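You operate a simulated robot arm through the tools that you are given. There is no shell and no other tool. Be economical: measure what you need, move in short steps, check, and stop when the job is done.

The job below is to be done with a simulated robot arm. You get a single attempt, and the scene is never put back.

TASK
Layer two wool pads in the tray as on the printed card, then give them 3 strokes of oil.
Fine: use the top pads of the pile boards; turn the blue tank knob to OFF after and leave the tray under the spray head; the other pads stay dry and in place. Where these are worked on the way, their far stop is far enough and under half their travel is too little: blue tank knob.

The check looks at the end state, three seconds after you hand in, the way a careful person would. Anything else that was tipped, shoved, dropped, spilled or broken makes it a failure.

THE ROBOT
A 7-joint arm with a two-finger parallel gripper on a trunk, on a base that drives. Base frame: it is fixed to the floor where the robot stands at the start and does not move with it; the origin is under the middle of the robot, x ahead of it, y to its left, z up. Units: cm, degrees, N and s.
With the tool pointing down near the work surface it reaches from about 24 to 72 cm from the robot's upright axis, wherever it stands. Its first joint turns from -115.0 to 115.0 degrees. Places, roughly: blue tank knob [20, -60, 90]; floor of the layer tray [30, 10, 90]; layer tray [30, 10, 90]; tall black plunger [50, -50, 110]. Payload 3.91 kg.
The tool frame sits at the grasp point between the pads (the TCP): z along the fingers, y along the line on which they close. The tips reach 3 cm beyond it. The gripper opens to 11 cm. The fingers are 2 cm wide and 1 cm thick; the gripper's body (4.8 by 11.2 cm) begins 5.5 cm behind the TCP.
Orientation is that of the tool frame in the base frame, as a unit quaternion [x, y, z, w]. With the fingers straight down and closing along the base's y, the tool's x points along the base's -x, its y along +y and its z along -z.

THE INTERFACE
- The arm moves only by the tool jog_arm. Its argument "rows" is a list of rows, each a list of 7 numbers: the turn, a rotation vector about the tool's x, y, z in degrees, then the shift along the tool's x, y, z in cm, then the finger opening in cm, from 0 to 11. In form: [[wx, wy, wz, x, y, z, jaw], ...]. A call has 1 to 10 rows; each row is the pose to reach, as a shift and turn from the pose commanded when the call began, along the tool's axes at that moment. Rows are played at 5 a second. More than 5 cm and 8.6 degrees between two rows, or a gripper value outside its range, and nothing of the call is played. Where a pose cannot be reached the arm comes as near as it can. A force on the tool above 40 N (or 10 N above the force at the start of the call, whichever is more), or a blocked arm, ends the call early, and 0.2 s more pass. Each finger travels about 10.8 cm/s and halts on what it meets, pressing with about 32 N; the grip force reading is that of the motor and also rises with nothing between the fingers. The clock runs only during rows and for 0.2 s after the last one: add rows that repeat a pose to give the fingers time. It gives the time, the measured TCP pose, the force on the tool (base axes), the opening and the grip force at its end, in the units of the frame above (readings bear some noise), with the torque about the TCP (base axes, N m) and any sound that the robot's microphone picked up.
- Cameras (640 x 400 px; columns grow to the right, rows downward): "scene" is now at [1.02, 13.82, 180.94]; the picture's right is [-0.22, -0.98, 0.00], its down [-0.84, 0.19, -0.51] and it looks along [0.50, -0.11, -0.86] (base axes); focal length 278 px, centre (320, 200). "wrist" rides on the gripper at [7.2, 1.7, -10.3] in the tool frame; the picture's right is [-0.23, 0.97, 0.00], its down [-0.76, -0.18, -0.62] and it looks along [-0.61, -0.14, 0.78] (tool axes); focal length 222 px, centre (320, 200).
- camera(camera): a new picture of that camera. No time passes.
- raise_lower(by): slides the trunk up (or, below 0, down) by that many cm; the arm and the scene camera ride with it, the base frame stays. It gives what a move gives, with no picture.
- drive_base(legs): drives the robot by 1 to 6 legs, each [ahead, turn to the left] in cm and degrees, along the robot's own axes; the way and the turn of a leg run together, so that a leg with both is an arc; at most 150 cm and 180 degrees a leg. The arm and the cameras ride along, it lands a little off, and it stops where it bumps. It gives what a move gives.
- head_to(pan, tilt): turns the head with the scene camera to pan (to the left, within 155 degrees either way) and tilt (down, from -29 to 69), counted from straight ahead of the robot. It gives what a move gives.
- locate(camera, pixels): for up to 12 pixels [column, row] of the newest picture of that camera ("zoom" is the newest enlarged one), the place [x, y, z] in the base frame of the surface seen there, good to about 0.2 cm, but the place of the scene camera against the robot may be out by one fixed shift of up to 2.5 cm in any direction. No time passes.
- close_up(camera, box): a new picture of the part [left, top, right, bottom] of that camera's present view, enlarged. No time passes.
- job_done(): hands the job in; it is judged then, once.

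Go step by step. Measure first, check grasps and placings, and put right what went wrong. The budget is 80 turns and 68 pictures, counting those below and the enlarged ones. Unless the task says otherwise, let go and move clear before handing in, and close with one line.

The tools are called as name(argument=value, ...) on one line, values as JSON. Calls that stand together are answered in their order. jog_arm: Moves the arm, as the interface text tells. Its arguments: {"type":"object","properties":{"rows":{"type":"array","items":{"type":"array","items":{"type":"number"}}}},"required":["rows"]} The other tools are called the same way: raise_lower (by) slides the trunk up or down; drive_base (legs) drives the base; head_to (pan, tilt) turns the head that bears the scene camera; camera (camera) takes a picture; locate (camera, pixels) gives the place of the surface under pixels of a picture; close_up (camera, box) takes an enlarged picture of a part of a camera's view; job_done () hands the job in.

At the start:

```text
clock: 0.0
eef_pos: [42.9, -8.53, 142.28]
tcp_rot: [-0.002, 1.0, -0.001, 0.0]
force: [0.5, 0.7, -0.9]
torque: [0.01, -0.01, 0.0]
finger_gap: 10.99
gripper_force: 0.1
trunk travel left (down, up): [-92.5, 6.5]
robot x, y, heading: [0.21, -0.01, 0.3]
head pan, tilt: [-12.5, 59.0]
```

scene: 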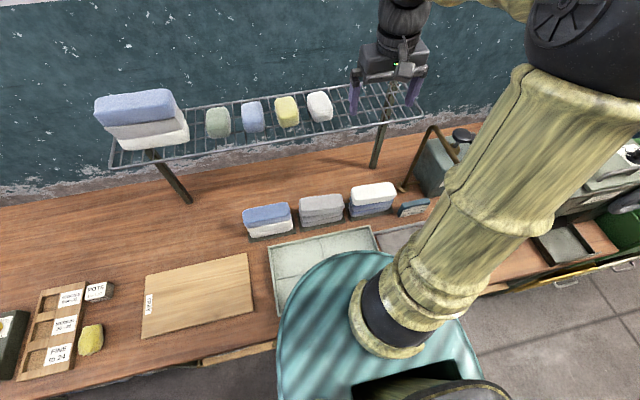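
wrist: 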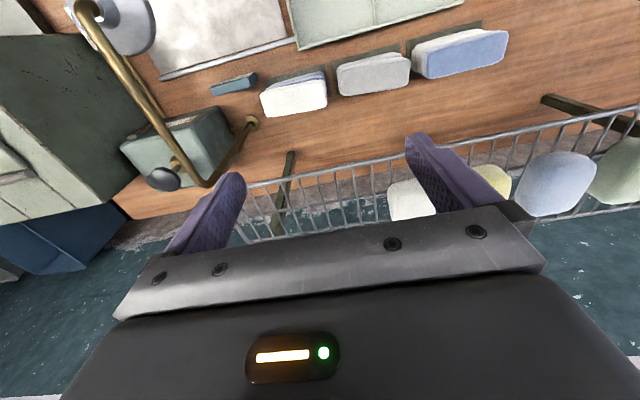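

The first pictures show pile boards with pads around (265,215), (320,205), (370,195), a tray near (325,255) and machinery on the right. I need to find the printed card and the tank, so I turn the head.

close_up(camera="scene", box=[0, 170, 320, 400])

head_to(pan=-60, tilt=50)

camera(camera="scene")

```text
1.74 times, centred on (160, 285) of scene
```

zoom: 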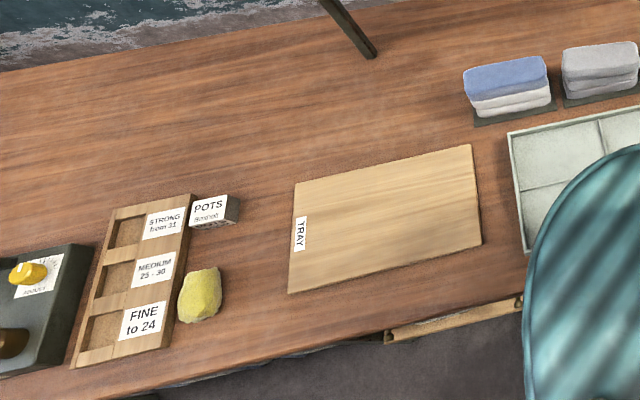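

```text
clock: 1.1
eef_pos: [42.92, -8.42, 142.27]
tcp_rot: [-0.003, 1.0, -0.001, 0.0]
force: [-0.8, 0.0, -0.5]
torque: [0.02, 0.01, 0.01]
finger_gap: 11.01
gripper_force: 0.1
trunk travel left (down, up): [-92.5, 6.5]
robot x, y, heading: [-0.28, -0.14, 0.2]
head pan, tilt: [-60.0, 50.0]
```

```text
64 pictures are left
```

scene: 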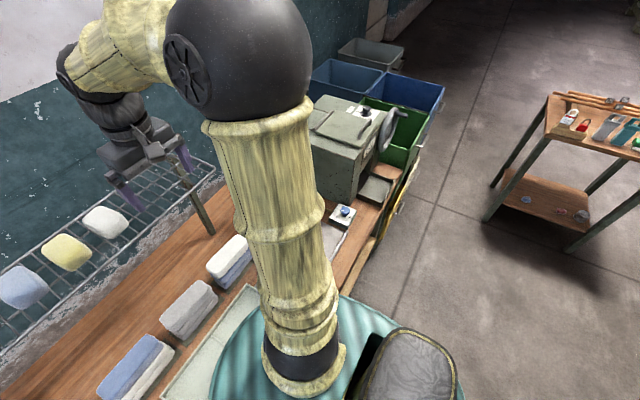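

The blue knob shows near (345,212), but the arm hides the plate and plunger. I swing the arm to the left to clear that view.

jog_arm(rows=[[0, 0, 0, 0, 5, 0, 11], [0, 0, 0, 0, 10, 0, 11], [0, 0, 0, 0, 15, 0, 11], [0, 0, 0, 0, 20, 0, 11], [0, 0, 0, 0, 25, 0, 11], [0, 0, 0, 0, 30, 0, 11], [0, 0, 0, 0, 35, 0, 11], [0, 0, 0, 0, 40, 0, 11], [0, 0, 0, 0, 45, 0, 11], [0, 0, 0, 0, 45, 0, 11]])

camera(camera="scene")

```text
clock: 3.4
eef_pos: [42.92, 36.45, 142.43]
tcp_rot: [-0.002, 1.0, 0.0, 0.0]
force: [-0.9, -1.0, 0.6]
torque: [0.05, 0.01, 0.03]
finger_gap: 10.98
gripper_force: 0.1
trunk travel left (down, up): [-92.5, 6.5]
robot x, y, heading: [-0.19, 0.05, 0.1]
head pan, tilt: [-60.0, 50.0]
```

```text
63 pictures are left
```

scene: 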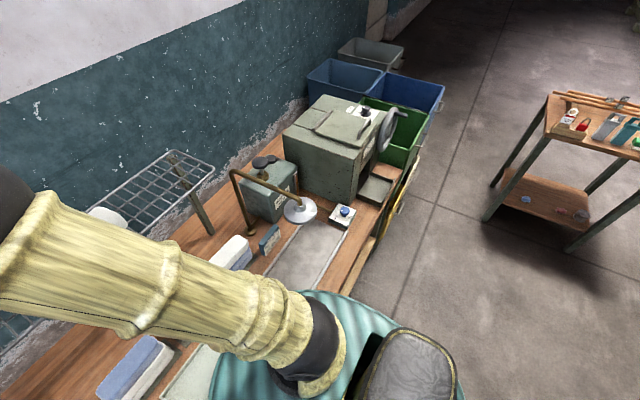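

Now the tank (270,190), spray head (300,210), knob (345,211) and a sign (270,238) are clear. I enlarge them, and read positions.

close_up(camera="scene", box=[200, 130, 380, 290])

locate(camera="scene", pixels=[[262, 162], [271, 158], [345, 210], [300, 210], [268, 240], [310, 255], [325, 225], [290, 280], [344, 235], [280, 190]])

head_to(pan=-40, tilt=69)

camera(camera="scene")

```text
2.50 times, centred on (290, 210) of scene
```

zoom: 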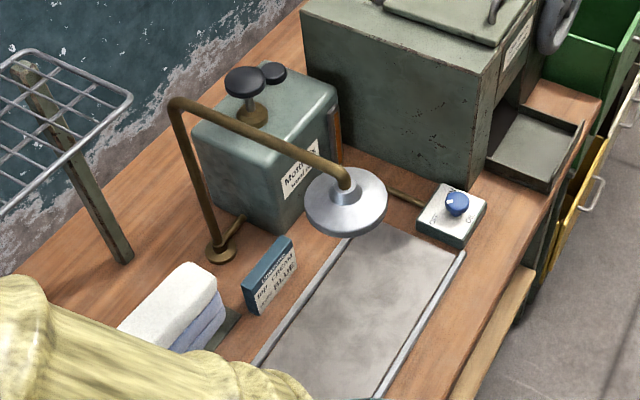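

```text
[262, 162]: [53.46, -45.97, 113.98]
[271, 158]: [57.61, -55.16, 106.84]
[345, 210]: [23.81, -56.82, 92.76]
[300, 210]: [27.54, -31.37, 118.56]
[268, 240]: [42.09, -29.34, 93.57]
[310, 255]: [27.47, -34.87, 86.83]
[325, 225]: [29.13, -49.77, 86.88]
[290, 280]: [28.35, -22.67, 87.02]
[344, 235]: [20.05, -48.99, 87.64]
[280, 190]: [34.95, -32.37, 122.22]
```

```text
clock: 4.2
eef_pos: [42.91, 36.59, 142.53]
tcp_rot: [-0.003, 1.0, -0.001, 0.001]
force: [0.2, 0.1, -0.1]
torque: [0.0, 0.02, 0.05]
finger_gap: 10.96
gripper_force: 0.0
trunk travel left (down, up): [-92.5, 6.5]
robot x, y, heading: [-0.23, 0.1, -0.0]
head pan, tilt: [-40.0, 68.8]
```

```text
61 pictures are left
```

scene: 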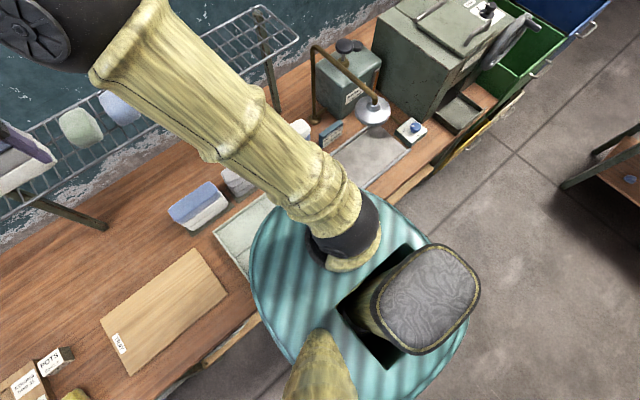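

The little sign beside the rail is the card ("Top CREAM ... BLUE"). I enlarge it more, together with the knob.

close_up(camera="scene", box=[310, 110, 360, 155])

head_to(pan=-60, tilt=50)

close_up(camera="scene", box=[250, 215, 290, 265])

close_up(camera="scene", box=[315, 190, 375, 240])

close_up(camera="scene", box=[240, 140, 310, 230])

```text
8.89 times, centred on (335, 132) of scene
```

zoom: 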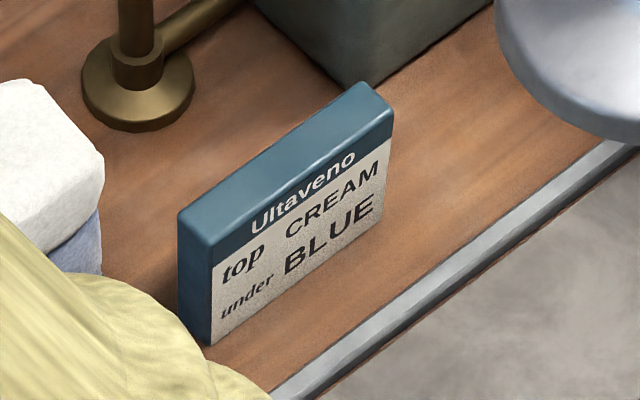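

```text
clock: 5.0
eef_pos: [42.98, 36.64, 142.43]
tcp_rot: [-0.002, 1.0, -0.001, 0.001]
force: [0.7, -0.3, -0.3]
torque: [0.0, 0.01, 0.02]
finger_gap: 11.0
gripper_force: 0.0
trunk travel left (down, up): [-92.5, 6.5]
robot x, y, heading: [-0.13, -0.13, -0.1]
head pan, tilt: [-60.0, 50.0]
```

```text
8.00 times, centred on (270, 240) of scene
```

zoom: 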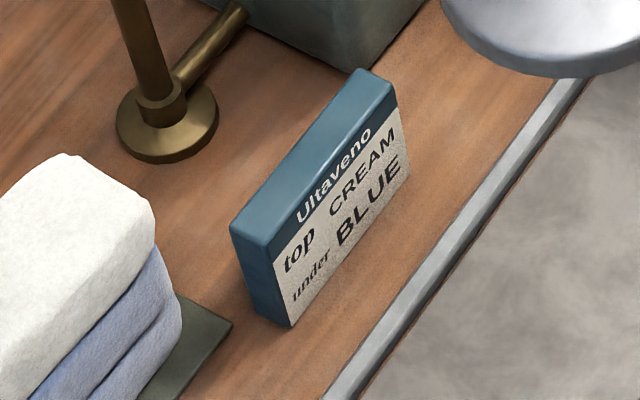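

```text
8.00 times, centred on (345, 215) of scene
```

zoom: 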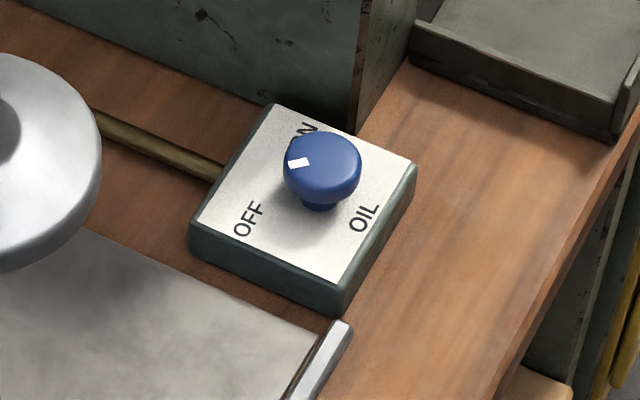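

```text
4.44 times, centred on (275, 185) of scene
```

zoom: 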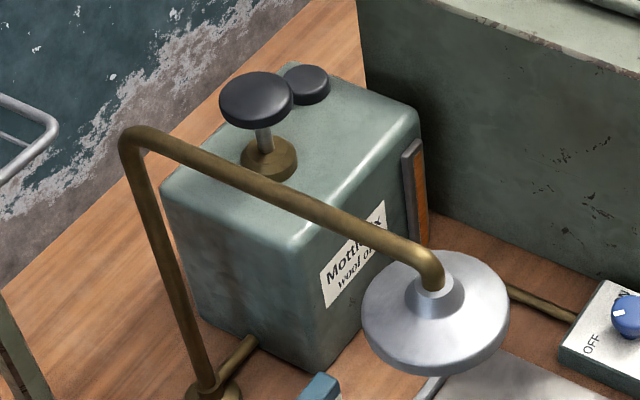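

The card asks for CREAM on top, BLUE under. So blue comes from the left pile and cream from the right pile. I bring the wrist over the tray and tilt it to see straight down.

jog_arm(rows=[[0, 7.5, 0, 0, -4, 0, 11], [0, 15, 0, 0, -8, 0, 11], [0, 22.5, 0, 0, -12, 0, 11], [0, 30, 0, 0, -16, 0, 11], [0, 35, 0, 0, -20, 0, 11], [0, 35, 0, 0, -24, 0, 11], [0, 35, 0, 0, -28, 0, 11], [0, 35, 0, 0, -30, 0, 11], [0, 35, 0, 0, -30, 0, 11]])

camera(camera="wrist")

```text
clock: 7.0
eef_pos: [42.92, 6.74, 142.27]
tcp_rot: [-0.002, 0.954, -0.001, -0.3]
force: [0.1, -0.2, 0.0]
torque: [0.07, -0.02, 0.01]
finger_gap: 11.0
gripper_force: 0.2
trunk travel left (down, up): [-92.5, 6.5]
robot x, y, heading: [0.05, 0.08, 0.0]
head pan, tilt: [-60.0, 50.0]
```

```text
56 pictures are left
```

wrist: 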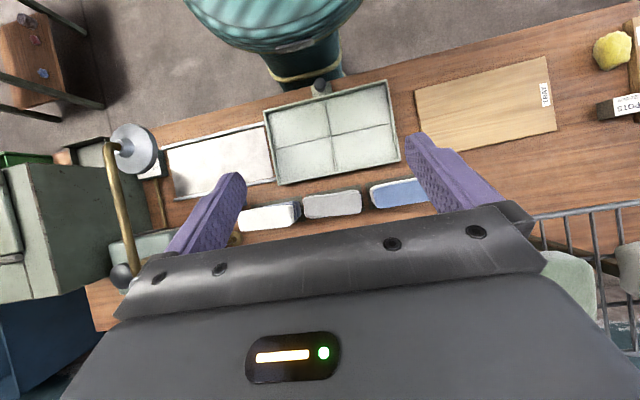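

The overhead view shows the tray (center 332,130), its handle at (320,87), the oil plate (220,165), the three piles and the spray head. I enlarge it and measure.

close_up(camera="wrist", box=[150, 60, 450, 250])

locate(camera="wrist", pixels=[[332, 134], [265, 111], [277, 184], [387, 82], [399, 158], [320, 86], [168, 150], [177, 197], [271, 180], [262, 128]])

locate(camera="wrist", pixels=[[132, 150], [245, 216], [292, 208], [296, 220], [306, 200], [358, 194], [335, 205], [372, 190], [420, 180], [400, 190], [295, 102], [345, 95]])

```text
2.11 times, centred on (300, 155) of wrist
```

zoom: 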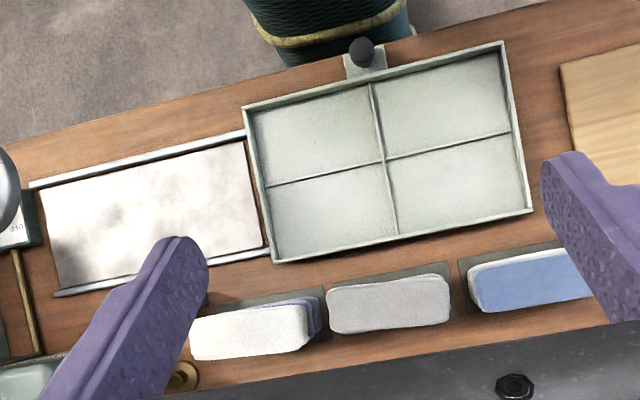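

```text
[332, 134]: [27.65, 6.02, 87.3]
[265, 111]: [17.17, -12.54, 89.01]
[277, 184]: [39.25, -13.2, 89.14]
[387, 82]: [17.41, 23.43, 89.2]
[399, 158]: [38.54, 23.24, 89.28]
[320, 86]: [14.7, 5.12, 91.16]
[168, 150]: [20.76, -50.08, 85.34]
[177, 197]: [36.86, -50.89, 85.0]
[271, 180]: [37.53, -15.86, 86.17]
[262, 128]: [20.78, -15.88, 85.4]
```

```text
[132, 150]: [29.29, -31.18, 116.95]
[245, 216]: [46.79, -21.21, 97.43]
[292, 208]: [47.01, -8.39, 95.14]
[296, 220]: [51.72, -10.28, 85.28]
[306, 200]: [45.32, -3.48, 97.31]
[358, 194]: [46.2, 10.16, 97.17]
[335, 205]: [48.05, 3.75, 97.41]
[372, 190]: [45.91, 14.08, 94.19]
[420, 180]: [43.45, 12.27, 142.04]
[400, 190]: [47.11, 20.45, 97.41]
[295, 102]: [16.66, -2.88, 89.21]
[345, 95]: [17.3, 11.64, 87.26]
```

The tray (36x22 cm) is centred near (28,5), the oil plate at y -16..-50. I need to see how the tray bottom meets the rails, so I enlarge the junction, the handle, and the knob.

close_up(camera="wrist", box=[230, 70, 350, 200])

close_up(camera="wrist", box=[225, 170, 305, 250])

```text
3.08 times, centred on (290, 135) of wrist
```

zoom: 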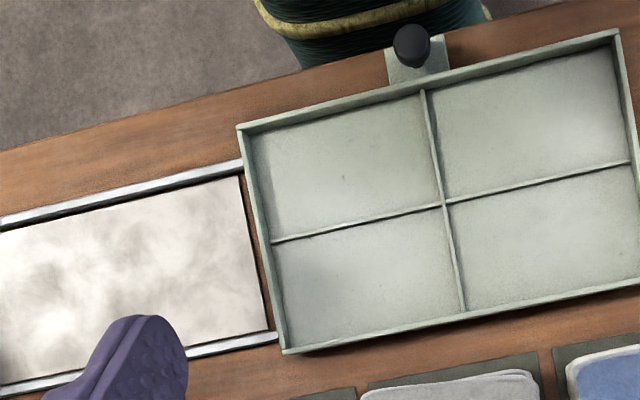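

```text
5.00 times, centred on (265, 210) of wrist
```

zoom: 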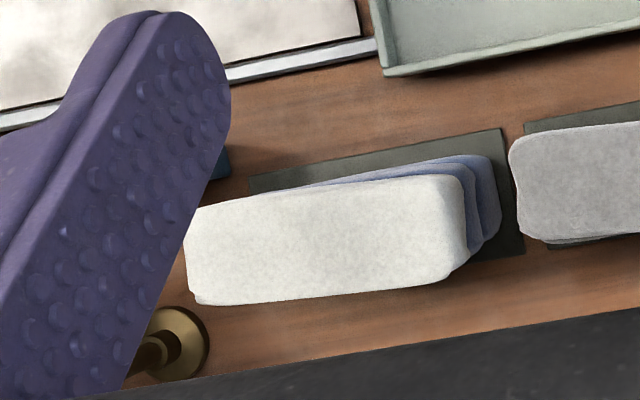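

The rails run on under the tray, so it can slide to the spray head by its knob. Now I level the tool, then I'll turn it 90° so the fingers close along x for the pads.

jog_arm(rows=[[0, -7, 0, 0, 0, 0, 11], [0, -14, 0, 0, 0, 0, 11], [0, -21, 0, 0, 0, 0, 11], [0, -28, 0, 0, 0, 0, 11], [0, -35, 0, 0, 0, 0, 11], [0, -35, 0, 0, 0, 0, 11]])

jog_arm(rows=[[0, 0, 8.5, 0, 1.5, 2, 11], [0, 0, 17, 0, 3, 4, 11], [0, 0, 25.5, 0, 4.5, 6, 11], [0, 0, 34, 0, 6, 8, 11], [0, 0, 42.5, -1, 7.5, 10, 11], [0, 0, 51, -2, 9, 12, 11], [0, 0, 59.5, -3, 10.5, 14, 11], [0, 0, 68, -3, 12, 15, 11], [0, 0, 76.5, -4, 13, 16, 11], [0, 0, 85, -4, 14, 17, 11]])

jog_arm(rows=[[0, 0, 5, 0, 0, 0, 11], [0, 0, 5, 0, 0, 0, 11]])

camera(camera="wrist")

```text
clock: 8.4
eef_pos: [43.05, 6.71, 142.29]
tcp_rot: [-0.003, 1.0, -0.002, -0.001]
force: [-0.3, -0.1, 0.0]
torque: [-0.03, 0.02, 0.02]
finger_gap: 11.0
gripper_force: 0.0
trunk travel left (down, up): [-92.5, 6.5]
robot x, y, heading: [0.18, -0.08, 0.1]
head pan, tilt: [-60.0, 50.0]
```

```text
clock: 9.9
eef_pos: [45.29, 16.42, 129.96]
tcp_rot: [0.458, 0.889, 0.005, 0.005]
force: [-12.2, -1.1, 20.0]
torque: [0.41, -0.63, 0.11]
finger_gap: 10.47
gripper_force: 0.1
trunk travel left (down, up): [-92.5, 6.5]
robot x, y, heading: [-0.06, -0.04, -0.0]
head pan, tilt: [-60.0, 50.0]
stopped in row 7: the force on the tool passed its limit at 55 N (the readings are from after the stop); the commanded pose is now the measured one
```

```text
clock: 10.6
eef_pos: [45.2, 16.56, 129.92]
tcp_rot: [0.495, 0.869, 0.006, 0.004]
force: [-7.1, 8.4, 22.8]
torque: [0.67, -0.94, 0.74]
finger_gap: 10.92
gripper_force: 0.0
trunk travel left (down, up): [-92.5, 6.5]
robot x, y, heading: [0.07, 0.58, -0.2]
head pan, tilt: [-60.0, 50.0]
```

```text
52 pictures are left
```

wrist: 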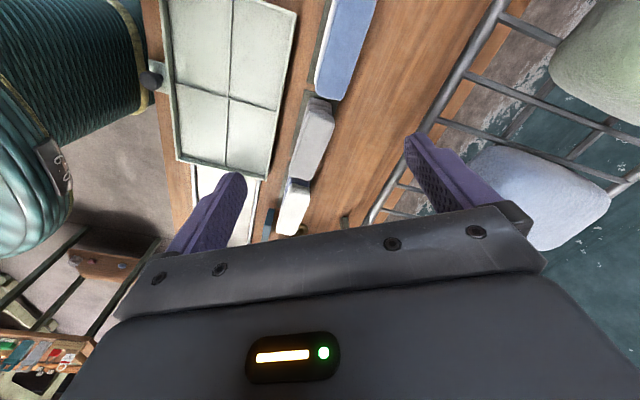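

The fingers met the drying rack (its near bar lies close to the right finger). I back straight up and away, then check the rack.

jog_arm(rows=[[0, 0, 0, 0, 0, -3, 11], [0, 0, 0, 0, 0, -7, 11], [0, 0, 0, 0, 0, -10, 11], [0, 0, 0, 0, 0, -10, 11]])

head_to(pan=10, tilt=45)

camera(camera="scene")

camera(camera="wrist")

```text
clock: 11.6
eef_pos: [45.37, 16.22, 139.63]
tcp_rot: [0.496, 0.868, 0.003, 0.004]
force: [-0.4, -0.8, -0.6]
torque: [-0.01, -0.04, -0.01]
finger_gap: 10.99
gripper_force: 0.0
trunk travel left (down, up): [-92.5, 6.5]
robot x, y, heading: [-0.02, 0.01, 0.1]
head pan, tilt: [-60.0, 50.0]
```

```text
clock: 13.0
eef_pos: [45.43, 16.3, 139.62]
tcp_rot: [0.497, 0.868, 0.004, 0.003]
force: [0.0, -0.3, -0.7]
torque: [0.01, -0.02, 0.01]
finger_gap: 11.0
gripper_force: 0.1
trunk travel left (down, up): [-92.5, 6.5]
robot x, y, heading: [0.09, -0.22, -0.2]
head pan, tilt: [10.0, 45.0]
```

```text
51 pictures are left
```

scene: 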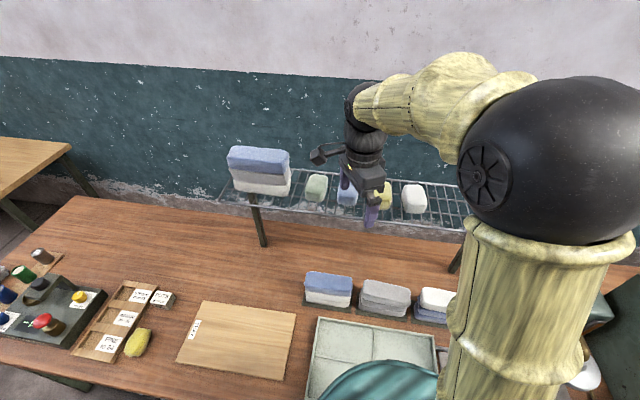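

```text
50 pictures are left
```

wrist: 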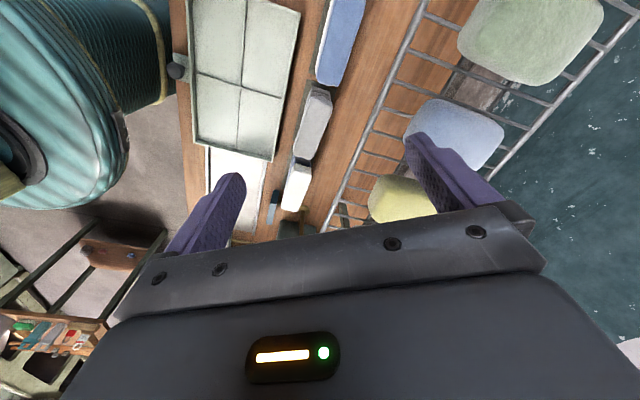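

Rack pads still lie in a row (pixels 480,30; 455,135; 400,200), nothing fell. I measure the rack's near bar and the blue pile.

locate(camera="wrist", pixels=[[425, 12], [393, 75], [360, 145], [345, 178], [321, 82], [350, 83], [330, 5], [362, 5], [325, 40], [480, 40], [330, 215]])

locate(camera="scene", pixels=[[317, 185], [413, 197], [250, 165], [284, 208], [400, 215], [330, 283]])

```text
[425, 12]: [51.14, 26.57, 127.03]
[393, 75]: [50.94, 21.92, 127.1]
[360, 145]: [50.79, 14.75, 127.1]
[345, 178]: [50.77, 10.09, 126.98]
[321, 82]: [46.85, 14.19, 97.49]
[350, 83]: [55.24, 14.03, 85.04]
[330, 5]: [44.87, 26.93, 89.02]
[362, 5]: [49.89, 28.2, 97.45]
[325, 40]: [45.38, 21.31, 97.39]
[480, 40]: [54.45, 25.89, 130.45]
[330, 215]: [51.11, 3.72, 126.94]
```

```text
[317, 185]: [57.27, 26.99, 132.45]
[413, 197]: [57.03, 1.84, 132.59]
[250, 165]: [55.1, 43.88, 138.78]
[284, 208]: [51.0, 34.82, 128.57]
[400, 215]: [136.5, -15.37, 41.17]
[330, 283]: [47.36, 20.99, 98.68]
```

The rack's near bar is at x≈51, z≈127, and the pads sit at x≈45–51 under it, so a vertical approach would hit it. I'll lean the tool about 11° back toward the robot. First I finish the 90° turn further from the rack.

jog_arm(rows=[[0, 0, 0, 2, -1.2, 0, 11], [0, 0, 7.6, 4, -2.3, 0, 11], [0, 0, 15.2, 6, -3.5, 0, 11], [0, 0, 22.8, 7.9, -4.6, 0, 11], [0, 0, 30.5, 7.9, -4.6, 0, 11], [0, 0, 30.5, 7.9, -4.6, 0, 11]])

camera(camera="wrist")

```text
clock: 14.4
eef_pos: [37.51, 20.75, 139.7]
tcp_rot: [0.708, 0.706, 0.004, 0.002]
force: [0.1, -1.0, 0.1]
torque: [0.01, -0.04, 0.01]
finger_gap: 10.99
gripper_force: 0.0
trunk travel left (down, up): [-92.5, 6.5]
robot x, y, heading: [0.04, -0.04, -0.0]
head pan, tilt: [10.0, 45.0]
```

```text
49 pictures are left
```

wrist: 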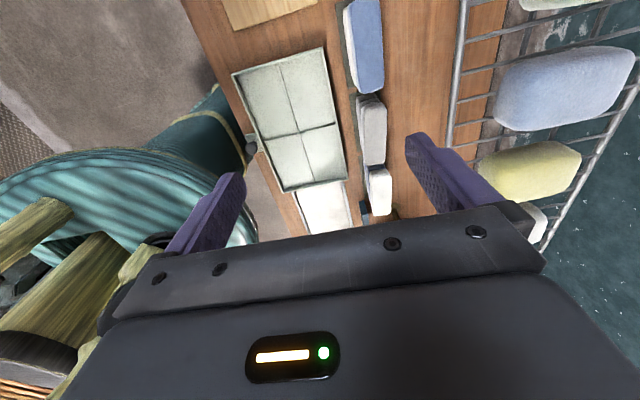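

The tool is aligned with fingers closing along x. I enlarge the piles to measure their edges exactly.

close_up(camera="wrist", box=[320, 0, 420, 110])

locate(camera="wrist", pixels=[[346, 10], [355, 50], [360, 85], [378, 10], [380, 50], [383, 88], [372, 3], [372, 90], [367, 50], [347, 90], [352, 35]])

```text
3.64 times, centred on (370, 55) of wrist
```

zoom: 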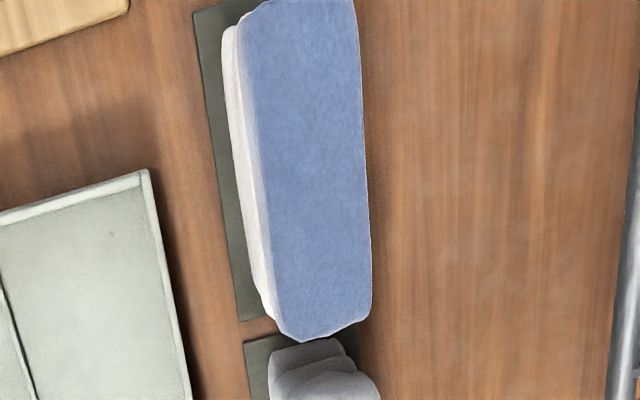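

```text
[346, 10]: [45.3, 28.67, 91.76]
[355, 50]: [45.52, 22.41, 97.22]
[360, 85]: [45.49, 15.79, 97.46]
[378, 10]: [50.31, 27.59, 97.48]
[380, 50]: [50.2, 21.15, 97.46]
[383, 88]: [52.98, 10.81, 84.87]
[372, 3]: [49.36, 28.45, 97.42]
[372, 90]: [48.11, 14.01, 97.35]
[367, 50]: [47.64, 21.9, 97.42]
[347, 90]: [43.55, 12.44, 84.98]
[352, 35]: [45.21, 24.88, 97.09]
```

The blue top pad spans x 45.2–50.7, y 14–29, top z 97.45, about 4 cm thick. I lean the tool 11° and descend in front of the rack.

jog_arm(rows=[[-5.5, 0, 0, 0.4, 1.2, 4.5, 9], [-11, 0, 0, 0.75, 2.5, 9, 9], [-11, 0, 0, 0.75, 2.5, 13.5, 9], [-11, 0, 0, 0.75, 2.5, 18, 9], [-11, 0, 0, 0.75, 2.5, 22.5, 9], [-11, 0, 0, 0.75, 2.5, 27, 9], [-11, 0, 0, 0.75, 2.5, 31.5, 9], [-11, 0, 0, 0.75, 2.5, 36, 9], [-11, 0, 0, 0.75, 2.5, 36, 9]])

camera(camera="scene")

camera(camera="wrist")

```text
clock: 16.4
eef_pos: [40.02, 21.44, 103.58]
tcp_rot: [0.704, 0.703, 0.072, 0.071]
force: [-0.2, 0.0, -0.1]
torque: [0.0, -0.01, -0.01]
finger_gap: 9.01
gripper_force: 0.1
trunk travel left (down, up): [-92.5, 6.5]
robot x, y, heading: [-0.2, 0.1, -0.0]
head pan, tilt: [10.0, 45.0]
```

```text
47 pictures are left
```

scene: 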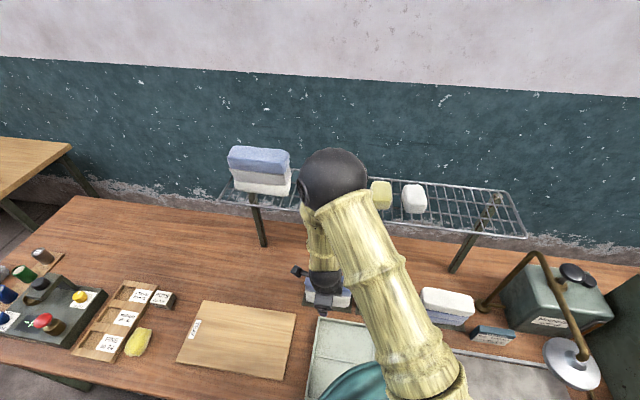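

```text
46 pictures are left
```

wrist: 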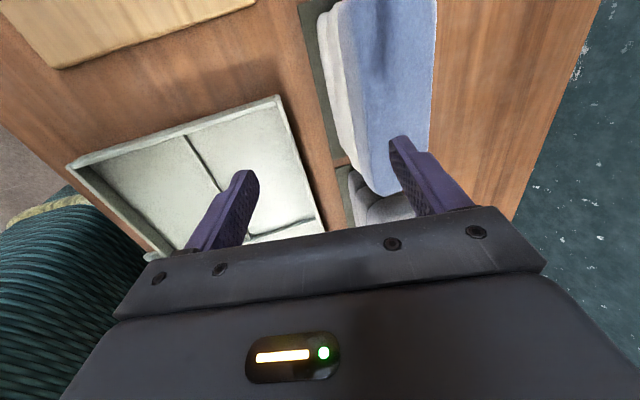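

The forearm's black elbow ball sits in line with the rack in the scene picture, so I measure how far in front of the rack it really is before moving in.

locate(camera="scene", pixels=[[335, 175], [335, 155], [365, 175], [325, 195], [315, 240], [325, 260], [320, 282], [305, 185], [345, 200]])

```text
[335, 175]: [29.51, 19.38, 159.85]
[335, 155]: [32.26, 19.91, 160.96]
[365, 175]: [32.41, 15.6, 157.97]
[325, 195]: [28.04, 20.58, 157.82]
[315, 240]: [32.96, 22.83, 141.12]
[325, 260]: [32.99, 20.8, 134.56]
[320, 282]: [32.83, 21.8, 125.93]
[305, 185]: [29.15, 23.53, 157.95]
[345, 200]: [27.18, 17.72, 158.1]
```

The elbow is at z≈158 and x≈32, well above and in front of the rack. I move in over the pad and check before the last descent.

jog_arm(rows=[[0, 0, 0, 0, 3.8, 0.73, 9], [0, 0, 0, 0, 7.56, 1.47, 9], [0, 0, 0, 0, 7.56, 1.47, 9]])

camera(camera="wrist")

```text
clock: 17.2
eef_pos: [47.79, 21.47, 103.73]
tcp_rot: [0.703, 0.704, 0.072, 0.071]
force: [0.3, -0.1, 0.5]
torque: [-0.03, 0.04, -0.02]
finger_gap: 8.99
gripper_force: 0.1
trunk travel left (down, up): [-92.5, 6.5]
robot x, y, heading: [0.22, 0.25, 0.0]
head pan, tilt: [10.0, 45.0]
```

```text
45 pictures are left
```

wrist: 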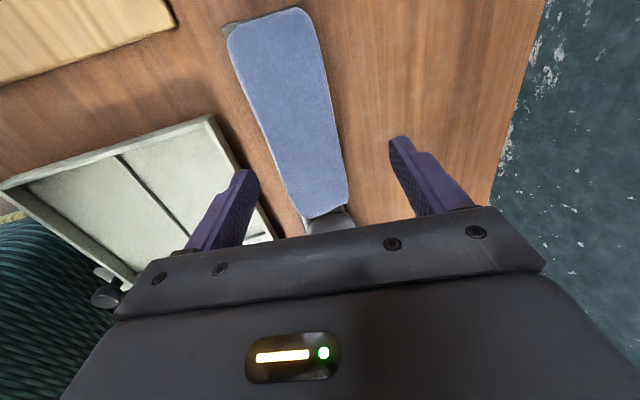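

The pad lies between the fingers. I go down 6.4 cm and close.

jog_arm(rows=[[0, 0, 0, 0, -0.6, 3.1, 9], [0, 0, 0, 0, -1.22, 6.28, 9], [0, 0, 0, 0, -1.22, 6.28, 9], [0, 0, 0, 0, -1.22, 6.28, 7], [0, 0, 0, 0, -1.22, 6.28, 5.5], [0, 0, 0, 0, -1.22, 6.28, 4], [0, 0, 0, 0, -1.22, 6.28, 4]])

camera(camera="wrist")

```text
clock: 18.8
eef_pos: [48.1, 21.46, 97.11]
tcp_rot: [0.704, 0.703, 0.071, 0.07]
force: [-0.7, 0.3, 0.9]
torque: [-0.01, 0.0, -0.02]
finger_gap: 6.18
gripper_force: 31.1
trunk travel left (down, up): [-92.5, 6.5]
robot x, y, heading: [0.11, 0.26, 0.3]
head pan, tilt: [10.0, 45.0]
```

```text
44 pictures are left
```

wrist: 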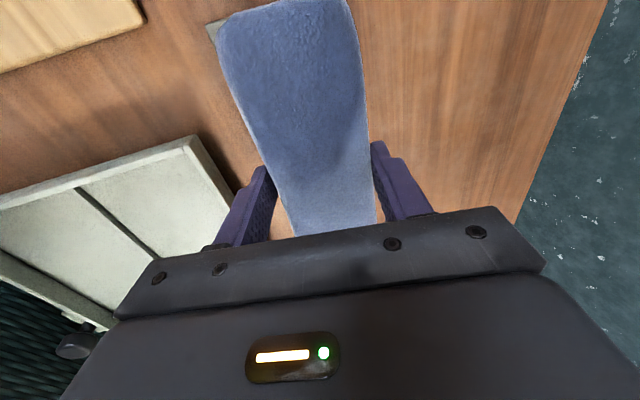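

The fingers hold at 6.18 cm with 31 N. I lift 6 cm and check from the scene camera that only the top pad came.

jog_arm(rows=[[0, 0, 0, 0, 0.2, -1, 4], [0, 0, 0, 0, 0.4, -2, 4], [0, 0, 0, 0, 0.8, -4, 4], [0, 0, 0, 0, 1.15, -5.89, 4], [0, 0, 0, 0, 1.15, -5.89, 4]])

close_up(camera="scene", box=[260, 220, 420, 330])

camera(camera="wrist")

```text
clock: 20.0
eef_pos: [47.88, 21.37, 103.24]
tcp_rot: [0.704, 0.703, 0.071, 0.07]
force: [0.6, 0.0, -0.5]
torque: [-0.02, 0.0, 0.0]
finger_gap: 6.16
gripper_force: 32.1
trunk travel left (down, up): [-92.5, 6.5]
robot x, y, heading: [-0.16, -0.16, 0.2]
head pan, tilt: [10.0, 45.0]
```

```text
3.64 times, centred on (340, 275) of scene
```

zoom: 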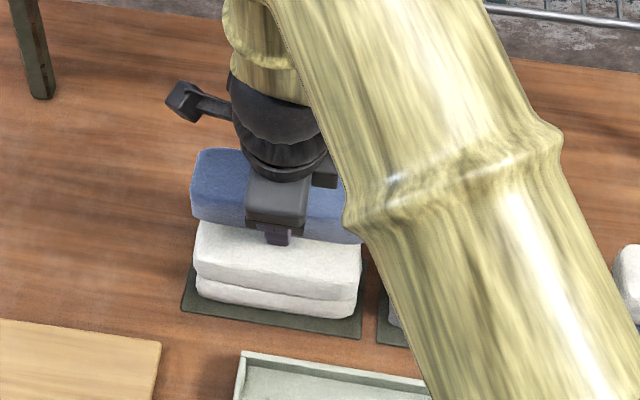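

```text
42 pictures are left
```

wrist: 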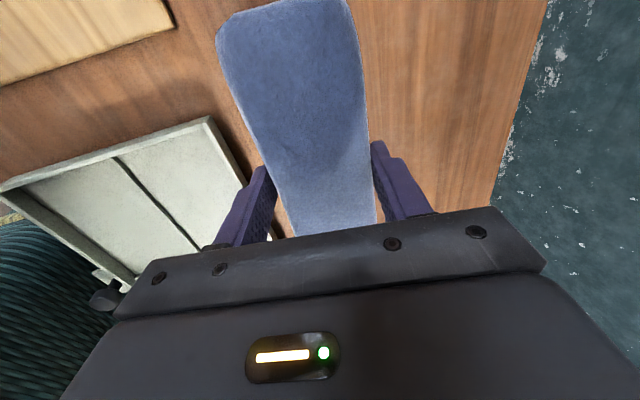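

Only the blue pad came up; two white pads remain. I check whether it hangs level by measuring its top.

locate(camera="wrist", pixels=[[225, 45], [350, 30], [245, 110], [360, 110], [290, 15], [320, 190], [275, 180], [365, 180]])

```text
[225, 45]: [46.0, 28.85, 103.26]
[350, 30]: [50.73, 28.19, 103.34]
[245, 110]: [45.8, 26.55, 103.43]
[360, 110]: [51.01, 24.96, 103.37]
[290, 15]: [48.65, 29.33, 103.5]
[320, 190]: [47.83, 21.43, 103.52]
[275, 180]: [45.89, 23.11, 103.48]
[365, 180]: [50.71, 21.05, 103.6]
```

The pad is level in the tool. The tray centre and its handle are too near the robot's axis, so I drive back 15 cm.

drive_base(legs=[[-15, 0]])

camera(camera="scene")

```text
clock: 21.5
eef_pos: [32.62, 21.62, 103.47]
tcp_rot: [0.704, 0.703, 0.072, 0.071]
force: [-0.4, 0.2, -1.1]
torque: [-0.01, -0.01, 0.0]
finger_gap: 6.15
gripper_force: 32.2
trunk travel left (down, up): [-92.5, 6.5]
robot x, y, heading: [-15.12, 0.45, 0.3]
head pan, tilt: [10.0, 45.0]
```

```text
41 pictures are left
```

scene: 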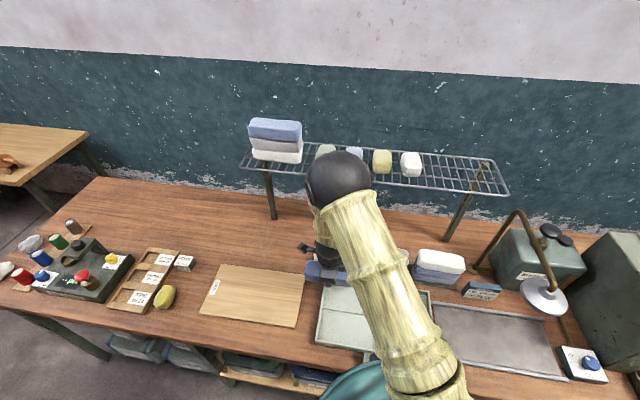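

The scene is undisturbed after backing up. I carry the pad over the tray centre.

jog_arm(rows=[[0, 0, 0, -4, -1.3, -0.25, 4], [0, 0, 0, -8, -2.5, -0.5, 4], [0, 0, 0, -12, -3.8, -0.7, 4], [0, 0, 0, -16.7, -5.0, -0.97, 4], [0, 0, 0, -16.7, -5.5, 2, 4], [0, 0, 0, -16.7, -6.15, 4.92, 4], [0, 0, 0, -16.7, -6.15, 4.92, 4]])

camera(camera="wrist")

```text
clock: 23.1
eef_pos: [27.69, 4.97, 97.29]
tcp_rot: [0.704, 0.703, 0.072, 0.071]
force: [0.3, -0.4, -0.2]
torque: [0.01, -0.04, 0.03]
finger_gap: 6.14
gripper_force: 32.0
trunk travel left (down, up): [-92.5, 6.5]
robot x, y, heading: [-14.97, 0.09, -0.2]
head pan, tilt: [10.0, 45.0]
```

```text
40 pictures are left
```

wrist: 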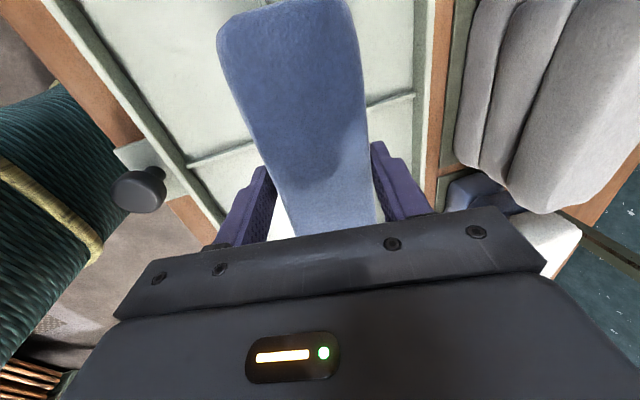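

The pad is above the tray, clear of the rims. I measure the ribs' height and then lower.

locate(camera="wrist", pixels=[[405, 97], [215, 155], [395, 60], [190, 130], [140, 190], [205, 215], [435, 100]])

jog_arm(rows=[[0, 0, 0, 0, -0.6, 2.95, 4], [0, 0, 0, 0, -0.95, 4.9, 4], [0, 0, 0, 0, -0.95, 4.9, 4]])

```text
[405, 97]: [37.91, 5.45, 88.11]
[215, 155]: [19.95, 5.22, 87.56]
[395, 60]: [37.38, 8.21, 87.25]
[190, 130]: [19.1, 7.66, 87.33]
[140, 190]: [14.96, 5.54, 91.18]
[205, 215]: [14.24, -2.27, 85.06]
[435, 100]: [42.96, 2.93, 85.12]
```

```text
clock: 23.9
eef_pos: [27.79, 4.71, 92.28]
tcp_rot: [0.704, 0.704, 0.072, 0.07]
force: [0.0, 0.6, -1.3]
torque: [0.0, 0.01, -0.01]
finger_gap: 6.14
gripper_force: 31.6
trunk travel left (down, up): [-92.5, 6.5]
robot x, y, heading: [-14.98, 0.43, -0.0]
head pan, tilt: [10.0, 45.0]
```

Rib tops are near z 88.0 and the pad's bottom is about 88.5. I lower another 0.5 cm and release gently.

jog_arm(rows=[[0, 0, 0, 0, 0, 0.3, 4], [0, 0, 0, 0, 0, 0.55, 4], [0, 0, 0, 0, 0, 0.55, 4]])

jog_arm(rows=[[0, 0, 0, 0, 0, 0, 6], [0, 0, 0, 0, 0, 0, 7], [0, 0, 0, 0, 0, 0, 8], [0, 0, 0, 0, 0, 0, 8.5], [0, 0, 0, 0, 0.4, -2, 8.5], [0, 0, 0, 0, 1.35, -6.9, 8.5], [0, 0, 0, 0, 2, -10, 8.5], [0, 0, 0, 0, 2.7, -13.8, 8.5]])

camera(camera="wrist")

```text
clock: 24.7
eef_pos: [27.92, 4.76, 91.81]
tcp_rot: [0.704, 0.703, 0.073, 0.071]
force: [1.9, -0.3, 22.8]
torque: [0.09, 0.37, -0.01]
finger_gap: 6.18
gripper_force: 32.4
trunk travel left (down, up): [-92.5, 6.5]
robot x, y, heading: [-14.95, -0.14, -0.3]
head pan, tilt: [10.0, 45.0]
```

```text
clock: 25.6
eef_pos: [28.56, 4.73, 91.95]
tcp_rot: [0.703, 0.703, 0.077, 0.076]
force: [9.4, 0.6, 24.2]
torque: [0.06, 0.56, 0.01]
finger_gap: 7.79
gripper_force: 0.0
trunk travel left (down, up): [-92.5, 6.5]
robot x, y, heading: [-14.96, -0.09, 0.0]
head pan, tilt: [10.0, 45.0]
stopped in row 4: the force on the tool passed its limit at 48 N (the readings are from after the stop); the commanded pose is now the measured one
```

```text
39 pictures are left
```

wrist: 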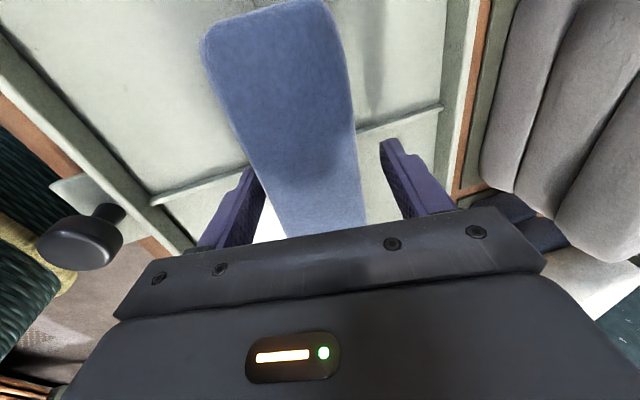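

The leaned near finger pushed down onto the rib as it opened. I lift straight up now.

jog_arm(rows=[[0, 0, 0, 0, 0.2, -1, 8], [0, 0, 0, 0, 0.6, -3, 8.5], [0, 0, 0, 0, 1.35, -6.9, 8.5], [0, 0, 0, 0, 2, -10, 8.5], [0, 0, 0, 0, 2.7, -13.8, 8.5], [0, 0, 0, 0, 2.7, -13.8, 8.5]])

camera(camera="wrist")

```text
clock: 27.0
eef_pos: [28.28, 4.62, 105.75]
tcp_rot: [0.703, 0.703, 0.075, 0.073]
force: [-0.1, 0.1, -0.3]
torque: [0.01, 0.06, -0.02]
finger_gap: 8.51
gripper_force: 0.0
trunk travel left (down, up): [-92.5, 6.5]
robot x, y, heading: [-15.04, 0.03, 0.0]
head pan, tilt: [10.0, 45.0]
```

```text
38 pictures are left
```

wrist: 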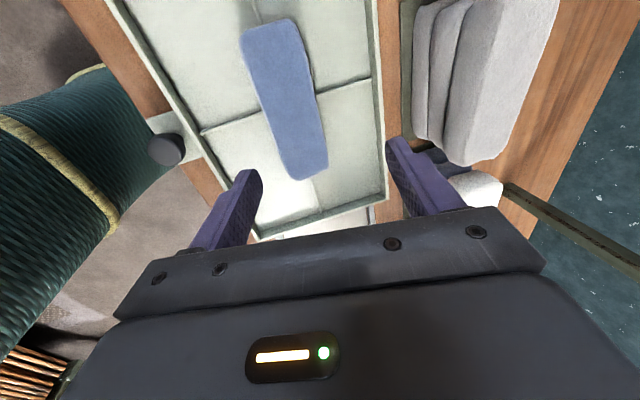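

The blue pad lies flat over the tray's cross. I measure it, the tray and the cream pile.

locate(camera="wrist", pixels=[[245, 45], [292, 25], [326, 160], [290, 172], [285, 100], [383, 195], [262, 230], [165, 150], [205, 133], [372, 80]])

```text
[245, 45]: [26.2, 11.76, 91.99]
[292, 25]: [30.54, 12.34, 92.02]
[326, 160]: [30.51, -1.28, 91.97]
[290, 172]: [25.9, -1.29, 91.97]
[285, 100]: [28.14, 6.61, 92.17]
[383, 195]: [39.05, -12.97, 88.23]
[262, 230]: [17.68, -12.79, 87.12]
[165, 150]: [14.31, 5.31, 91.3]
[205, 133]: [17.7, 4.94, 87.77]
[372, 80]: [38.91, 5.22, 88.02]
```

The blue pad is centred at (28.2, 5.2), top z 92.0, and the tray did not move. Now I go to the cream pile and look.

jog_arm(rows=[[1, 0, 0, -4, 3, 0.6, 9], [1, 0, 0, -8, 6, 1.2, 9], [1, 0, 0, -11, 9, 1.9, 9], [1, 0, 0, -14.6, 11.44, 2.46, 9], [1, 0, 0, -14.6, 11.44, 2.46, 9]])

camera(camera="wrist")

camera(camera="scene")

```text
refused: row 1 steps farther than a row can; nothing moved
```

```text
37 pictures are left
```

wrist: 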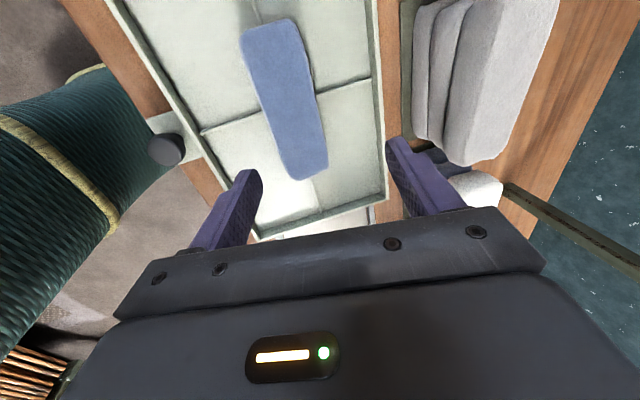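

```text
36 pictures are left
```

scene: 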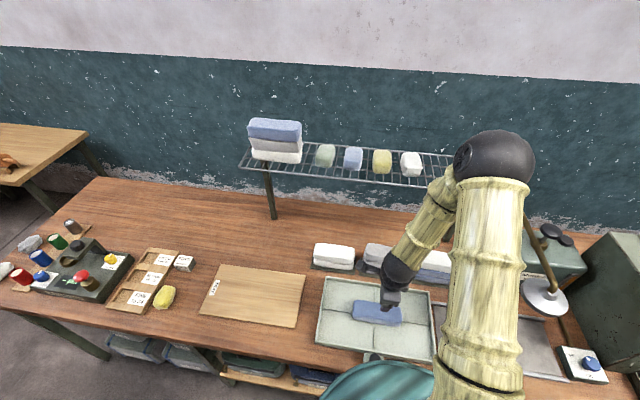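

The row was too long. Before repeating, I check where the forearm hangs relative to the spray pipe.

locate(camera="scene", pixels=[[495, 150], [440, 205], [398, 270], [425, 235], [530, 170], [527, 225], [535, 255], [545, 295], [470, 160], [395, 300], [515, 210]])

```text
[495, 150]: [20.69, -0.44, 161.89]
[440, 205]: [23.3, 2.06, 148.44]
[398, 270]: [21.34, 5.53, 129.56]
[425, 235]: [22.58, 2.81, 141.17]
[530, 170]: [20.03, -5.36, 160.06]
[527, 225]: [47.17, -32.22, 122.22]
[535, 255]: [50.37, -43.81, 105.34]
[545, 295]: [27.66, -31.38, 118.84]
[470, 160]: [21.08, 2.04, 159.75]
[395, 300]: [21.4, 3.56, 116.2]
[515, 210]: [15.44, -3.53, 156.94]
```

The elbow is only ~5 cm sideways of the hand and the pipe runs near y≈-32, so the cream pile is clear. I go there in shorter steps.

jog_arm(rows=[[0.5, 0, 0, -3, 2.4, 0.5, 9], [1, 0, 0, -6, 4.8, 1, 9], [1, 0, 0, -9, 7.2, 1.5, 9], [1, 0, 0, -12, 9.6, 2, 9], [1, 0, 0, -14.6, 11.44, 2.46, 9], [1, 0, 0, -14.6, 11.44, 2.46, 9]])

camera(camera="wrist")

```text
clock: 28.4
eef_pos: [39.64, -9.66, 105.72]
tcp_rot: [0.704, 0.704, 0.069, 0.067]
force: [-0.1, -0.4, 1.2]
torque: [0.01, 0.03, 0.01]
finger_gap: 9.0
gripper_force: 0.0
trunk travel left (down, up): [-92.5, 6.5]
robot x, y, heading: [-15.47, -0.17, -0.1]
head pan, tilt: [10.0, 45.0]
```

```text
35 pictures are left
```

wrist: 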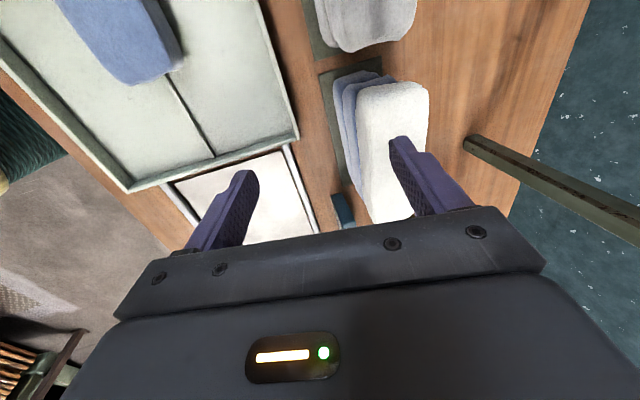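

The cream pad and a rack leg (470,145) are in view; I measure both.

locate(camera="wrist", pixels=[[364, 100], [395, 85], [425, 95], [424, 135], [358, 150], [370, 205], [385, 150], [400, 205], [470, 145], [560, 190], [341, 210], [352, 78]])

```text
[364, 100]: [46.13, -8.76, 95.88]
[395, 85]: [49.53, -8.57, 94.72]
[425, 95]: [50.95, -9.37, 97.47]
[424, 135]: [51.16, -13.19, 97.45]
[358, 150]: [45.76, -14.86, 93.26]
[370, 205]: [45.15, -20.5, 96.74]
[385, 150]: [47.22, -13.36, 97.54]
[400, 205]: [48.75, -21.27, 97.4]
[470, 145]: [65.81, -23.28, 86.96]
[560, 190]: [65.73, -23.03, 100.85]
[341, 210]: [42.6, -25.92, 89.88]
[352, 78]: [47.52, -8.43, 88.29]
```

The cream top pad spans x 45.4–51.2, y -8.5..-22.5. I also check the pipe's upright before going in.

locate(camera="scene", pixels=[[477, 270], [490, 250], [500, 235], [516, 212], [522, 213], [480, 293], [465, 262], [450, 270]])

jog_arm(rows=[[0, 0, 0, -1.5, 2.2, 0.2, 9], [0, 0, 0, -3, 4.4, 0.4, 9], [0, 0, 0, -5, 6.4, 0.7, 9], [0, 0, 0, -5.8, 7.9, 1.0, 9], [0, 0, 0, -5.8, 7.9, 1.0, 9]])

camera(camera="wrist")

```text
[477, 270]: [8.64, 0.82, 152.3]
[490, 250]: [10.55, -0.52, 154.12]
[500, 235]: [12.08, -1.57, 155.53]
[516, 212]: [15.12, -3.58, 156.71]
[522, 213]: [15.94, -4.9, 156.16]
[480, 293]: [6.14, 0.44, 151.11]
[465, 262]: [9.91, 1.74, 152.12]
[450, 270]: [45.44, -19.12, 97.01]
```

```text
clock: 29.6
eef_pos: [47.63, -15.57, 106.19]
tcp_rot: [0.704, 0.704, 0.069, 0.067]
force: [0.8, -0.5, 0.4]
torque: [-0.02, -0.01, -0.02]
finger_gap: 8.98
gripper_force: 0.0
trunk travel left (down, up): [-92.5, 6.5]
robot x, y, heading: [-14.92, 0.11, 0.1]
head pan, tilt: [10.0, 45.0]
```

```text
34 pictures are left
```

wrist: 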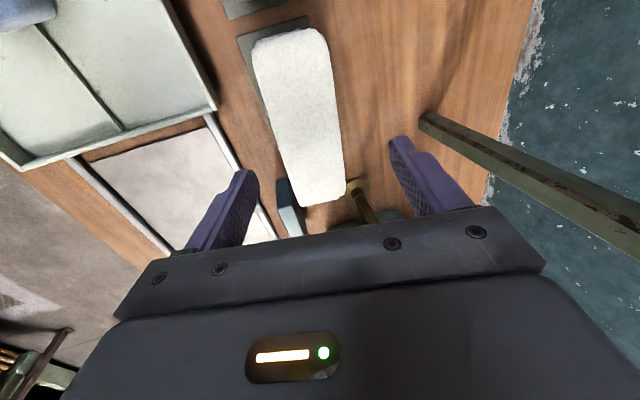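

The cream pad is between the fingers; the pipe foot shows at (358,188). I measure the pipe to be sure that it clears the body.

locate(camera="wrist", pixels=[[358, 188], [366, 205], [374, 218], [262, 60], [272, 110], [325, 60], [335, 120], [300, 35], [280, 190]])

```text
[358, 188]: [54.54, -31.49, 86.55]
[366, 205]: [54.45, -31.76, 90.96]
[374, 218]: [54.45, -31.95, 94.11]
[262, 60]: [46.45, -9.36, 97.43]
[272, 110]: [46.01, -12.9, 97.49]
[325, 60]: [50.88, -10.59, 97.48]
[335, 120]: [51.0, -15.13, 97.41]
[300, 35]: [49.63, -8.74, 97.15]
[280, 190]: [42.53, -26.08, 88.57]
```

The pipe stands at (54.5,-31.7), well clear. I descend 9 cm and close on the cream pad.

jog_arm(rows=[[0, 0, 0, 0, -0.4, 4, 9], [0, 0, 0, 0, -0.9, 7, 9], [0, 0, 0, 0, -1.33, 8.9, 9], [0, 0, 0, 0, -1.33, 8.9, 9], [0, 0, 0, 0, -1.33, 8.9, 7], [0, 0, 0, 0, -1.33, 8.9, 5.5], [0, 0, 0, 0, -1.33, 8.9, 4], [0, 0, 0, 0, -1.33, 8.9, 4]])

jog_arm(rows=[[0, 0, 0, 0, 0.2, -1, 4], [0, 0, 0, 0, 0.4, -2, 4], [0, 0, 0, 0, 0.8, -4, 4], [0, 0, 0, 0, 1.35, -6.9, 4], [0, 0, 0, 0, 1.35, -6.9, 4]])

camera(camera="wrist")

camera(camera="scene")

```text
clock: 31.4
eef_pos: [48.06, -15.57, 97.24]
tcp_rot: [0.704, 0.704, 0.07, 0.067]
force: [-1.1, -0.6, -0.7]
torque: [0.07, -0.04, -0.03]
finger_gap: 6.25
gripper_force: 31.9
trunk travel left (down, up): [-92.5, 6.5]
robot x, y, heading: [-15.18, 0.38, 0.1]
head pan, tilt: [10.0, 45.0]
```

```text
clock: 32.6
eef_pos: [48.05, -15.58, 104.34]
tcp_rot: [0.704, 0.703, 0.068, 0.067]
force: [0.1, 0.2, -0.5]
torque: [0.01, 0.04, 0.01]
finger_gap: 6.23
gripper_force: 32.2
trunk travel left (down, up): [-92.5, 6.5]
robot x, y, heading: [-15.41, 0.01, 0.2]
head pan, tilt: [10.0, 45.0]
```

```text
33 pictures are left
```

wrist: 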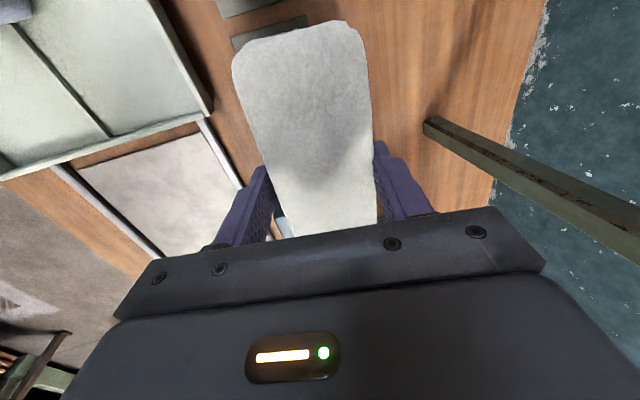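

```text
32 pictures are left
```

scene: 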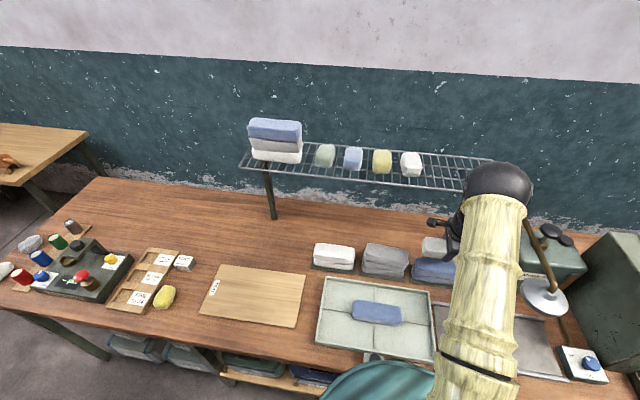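

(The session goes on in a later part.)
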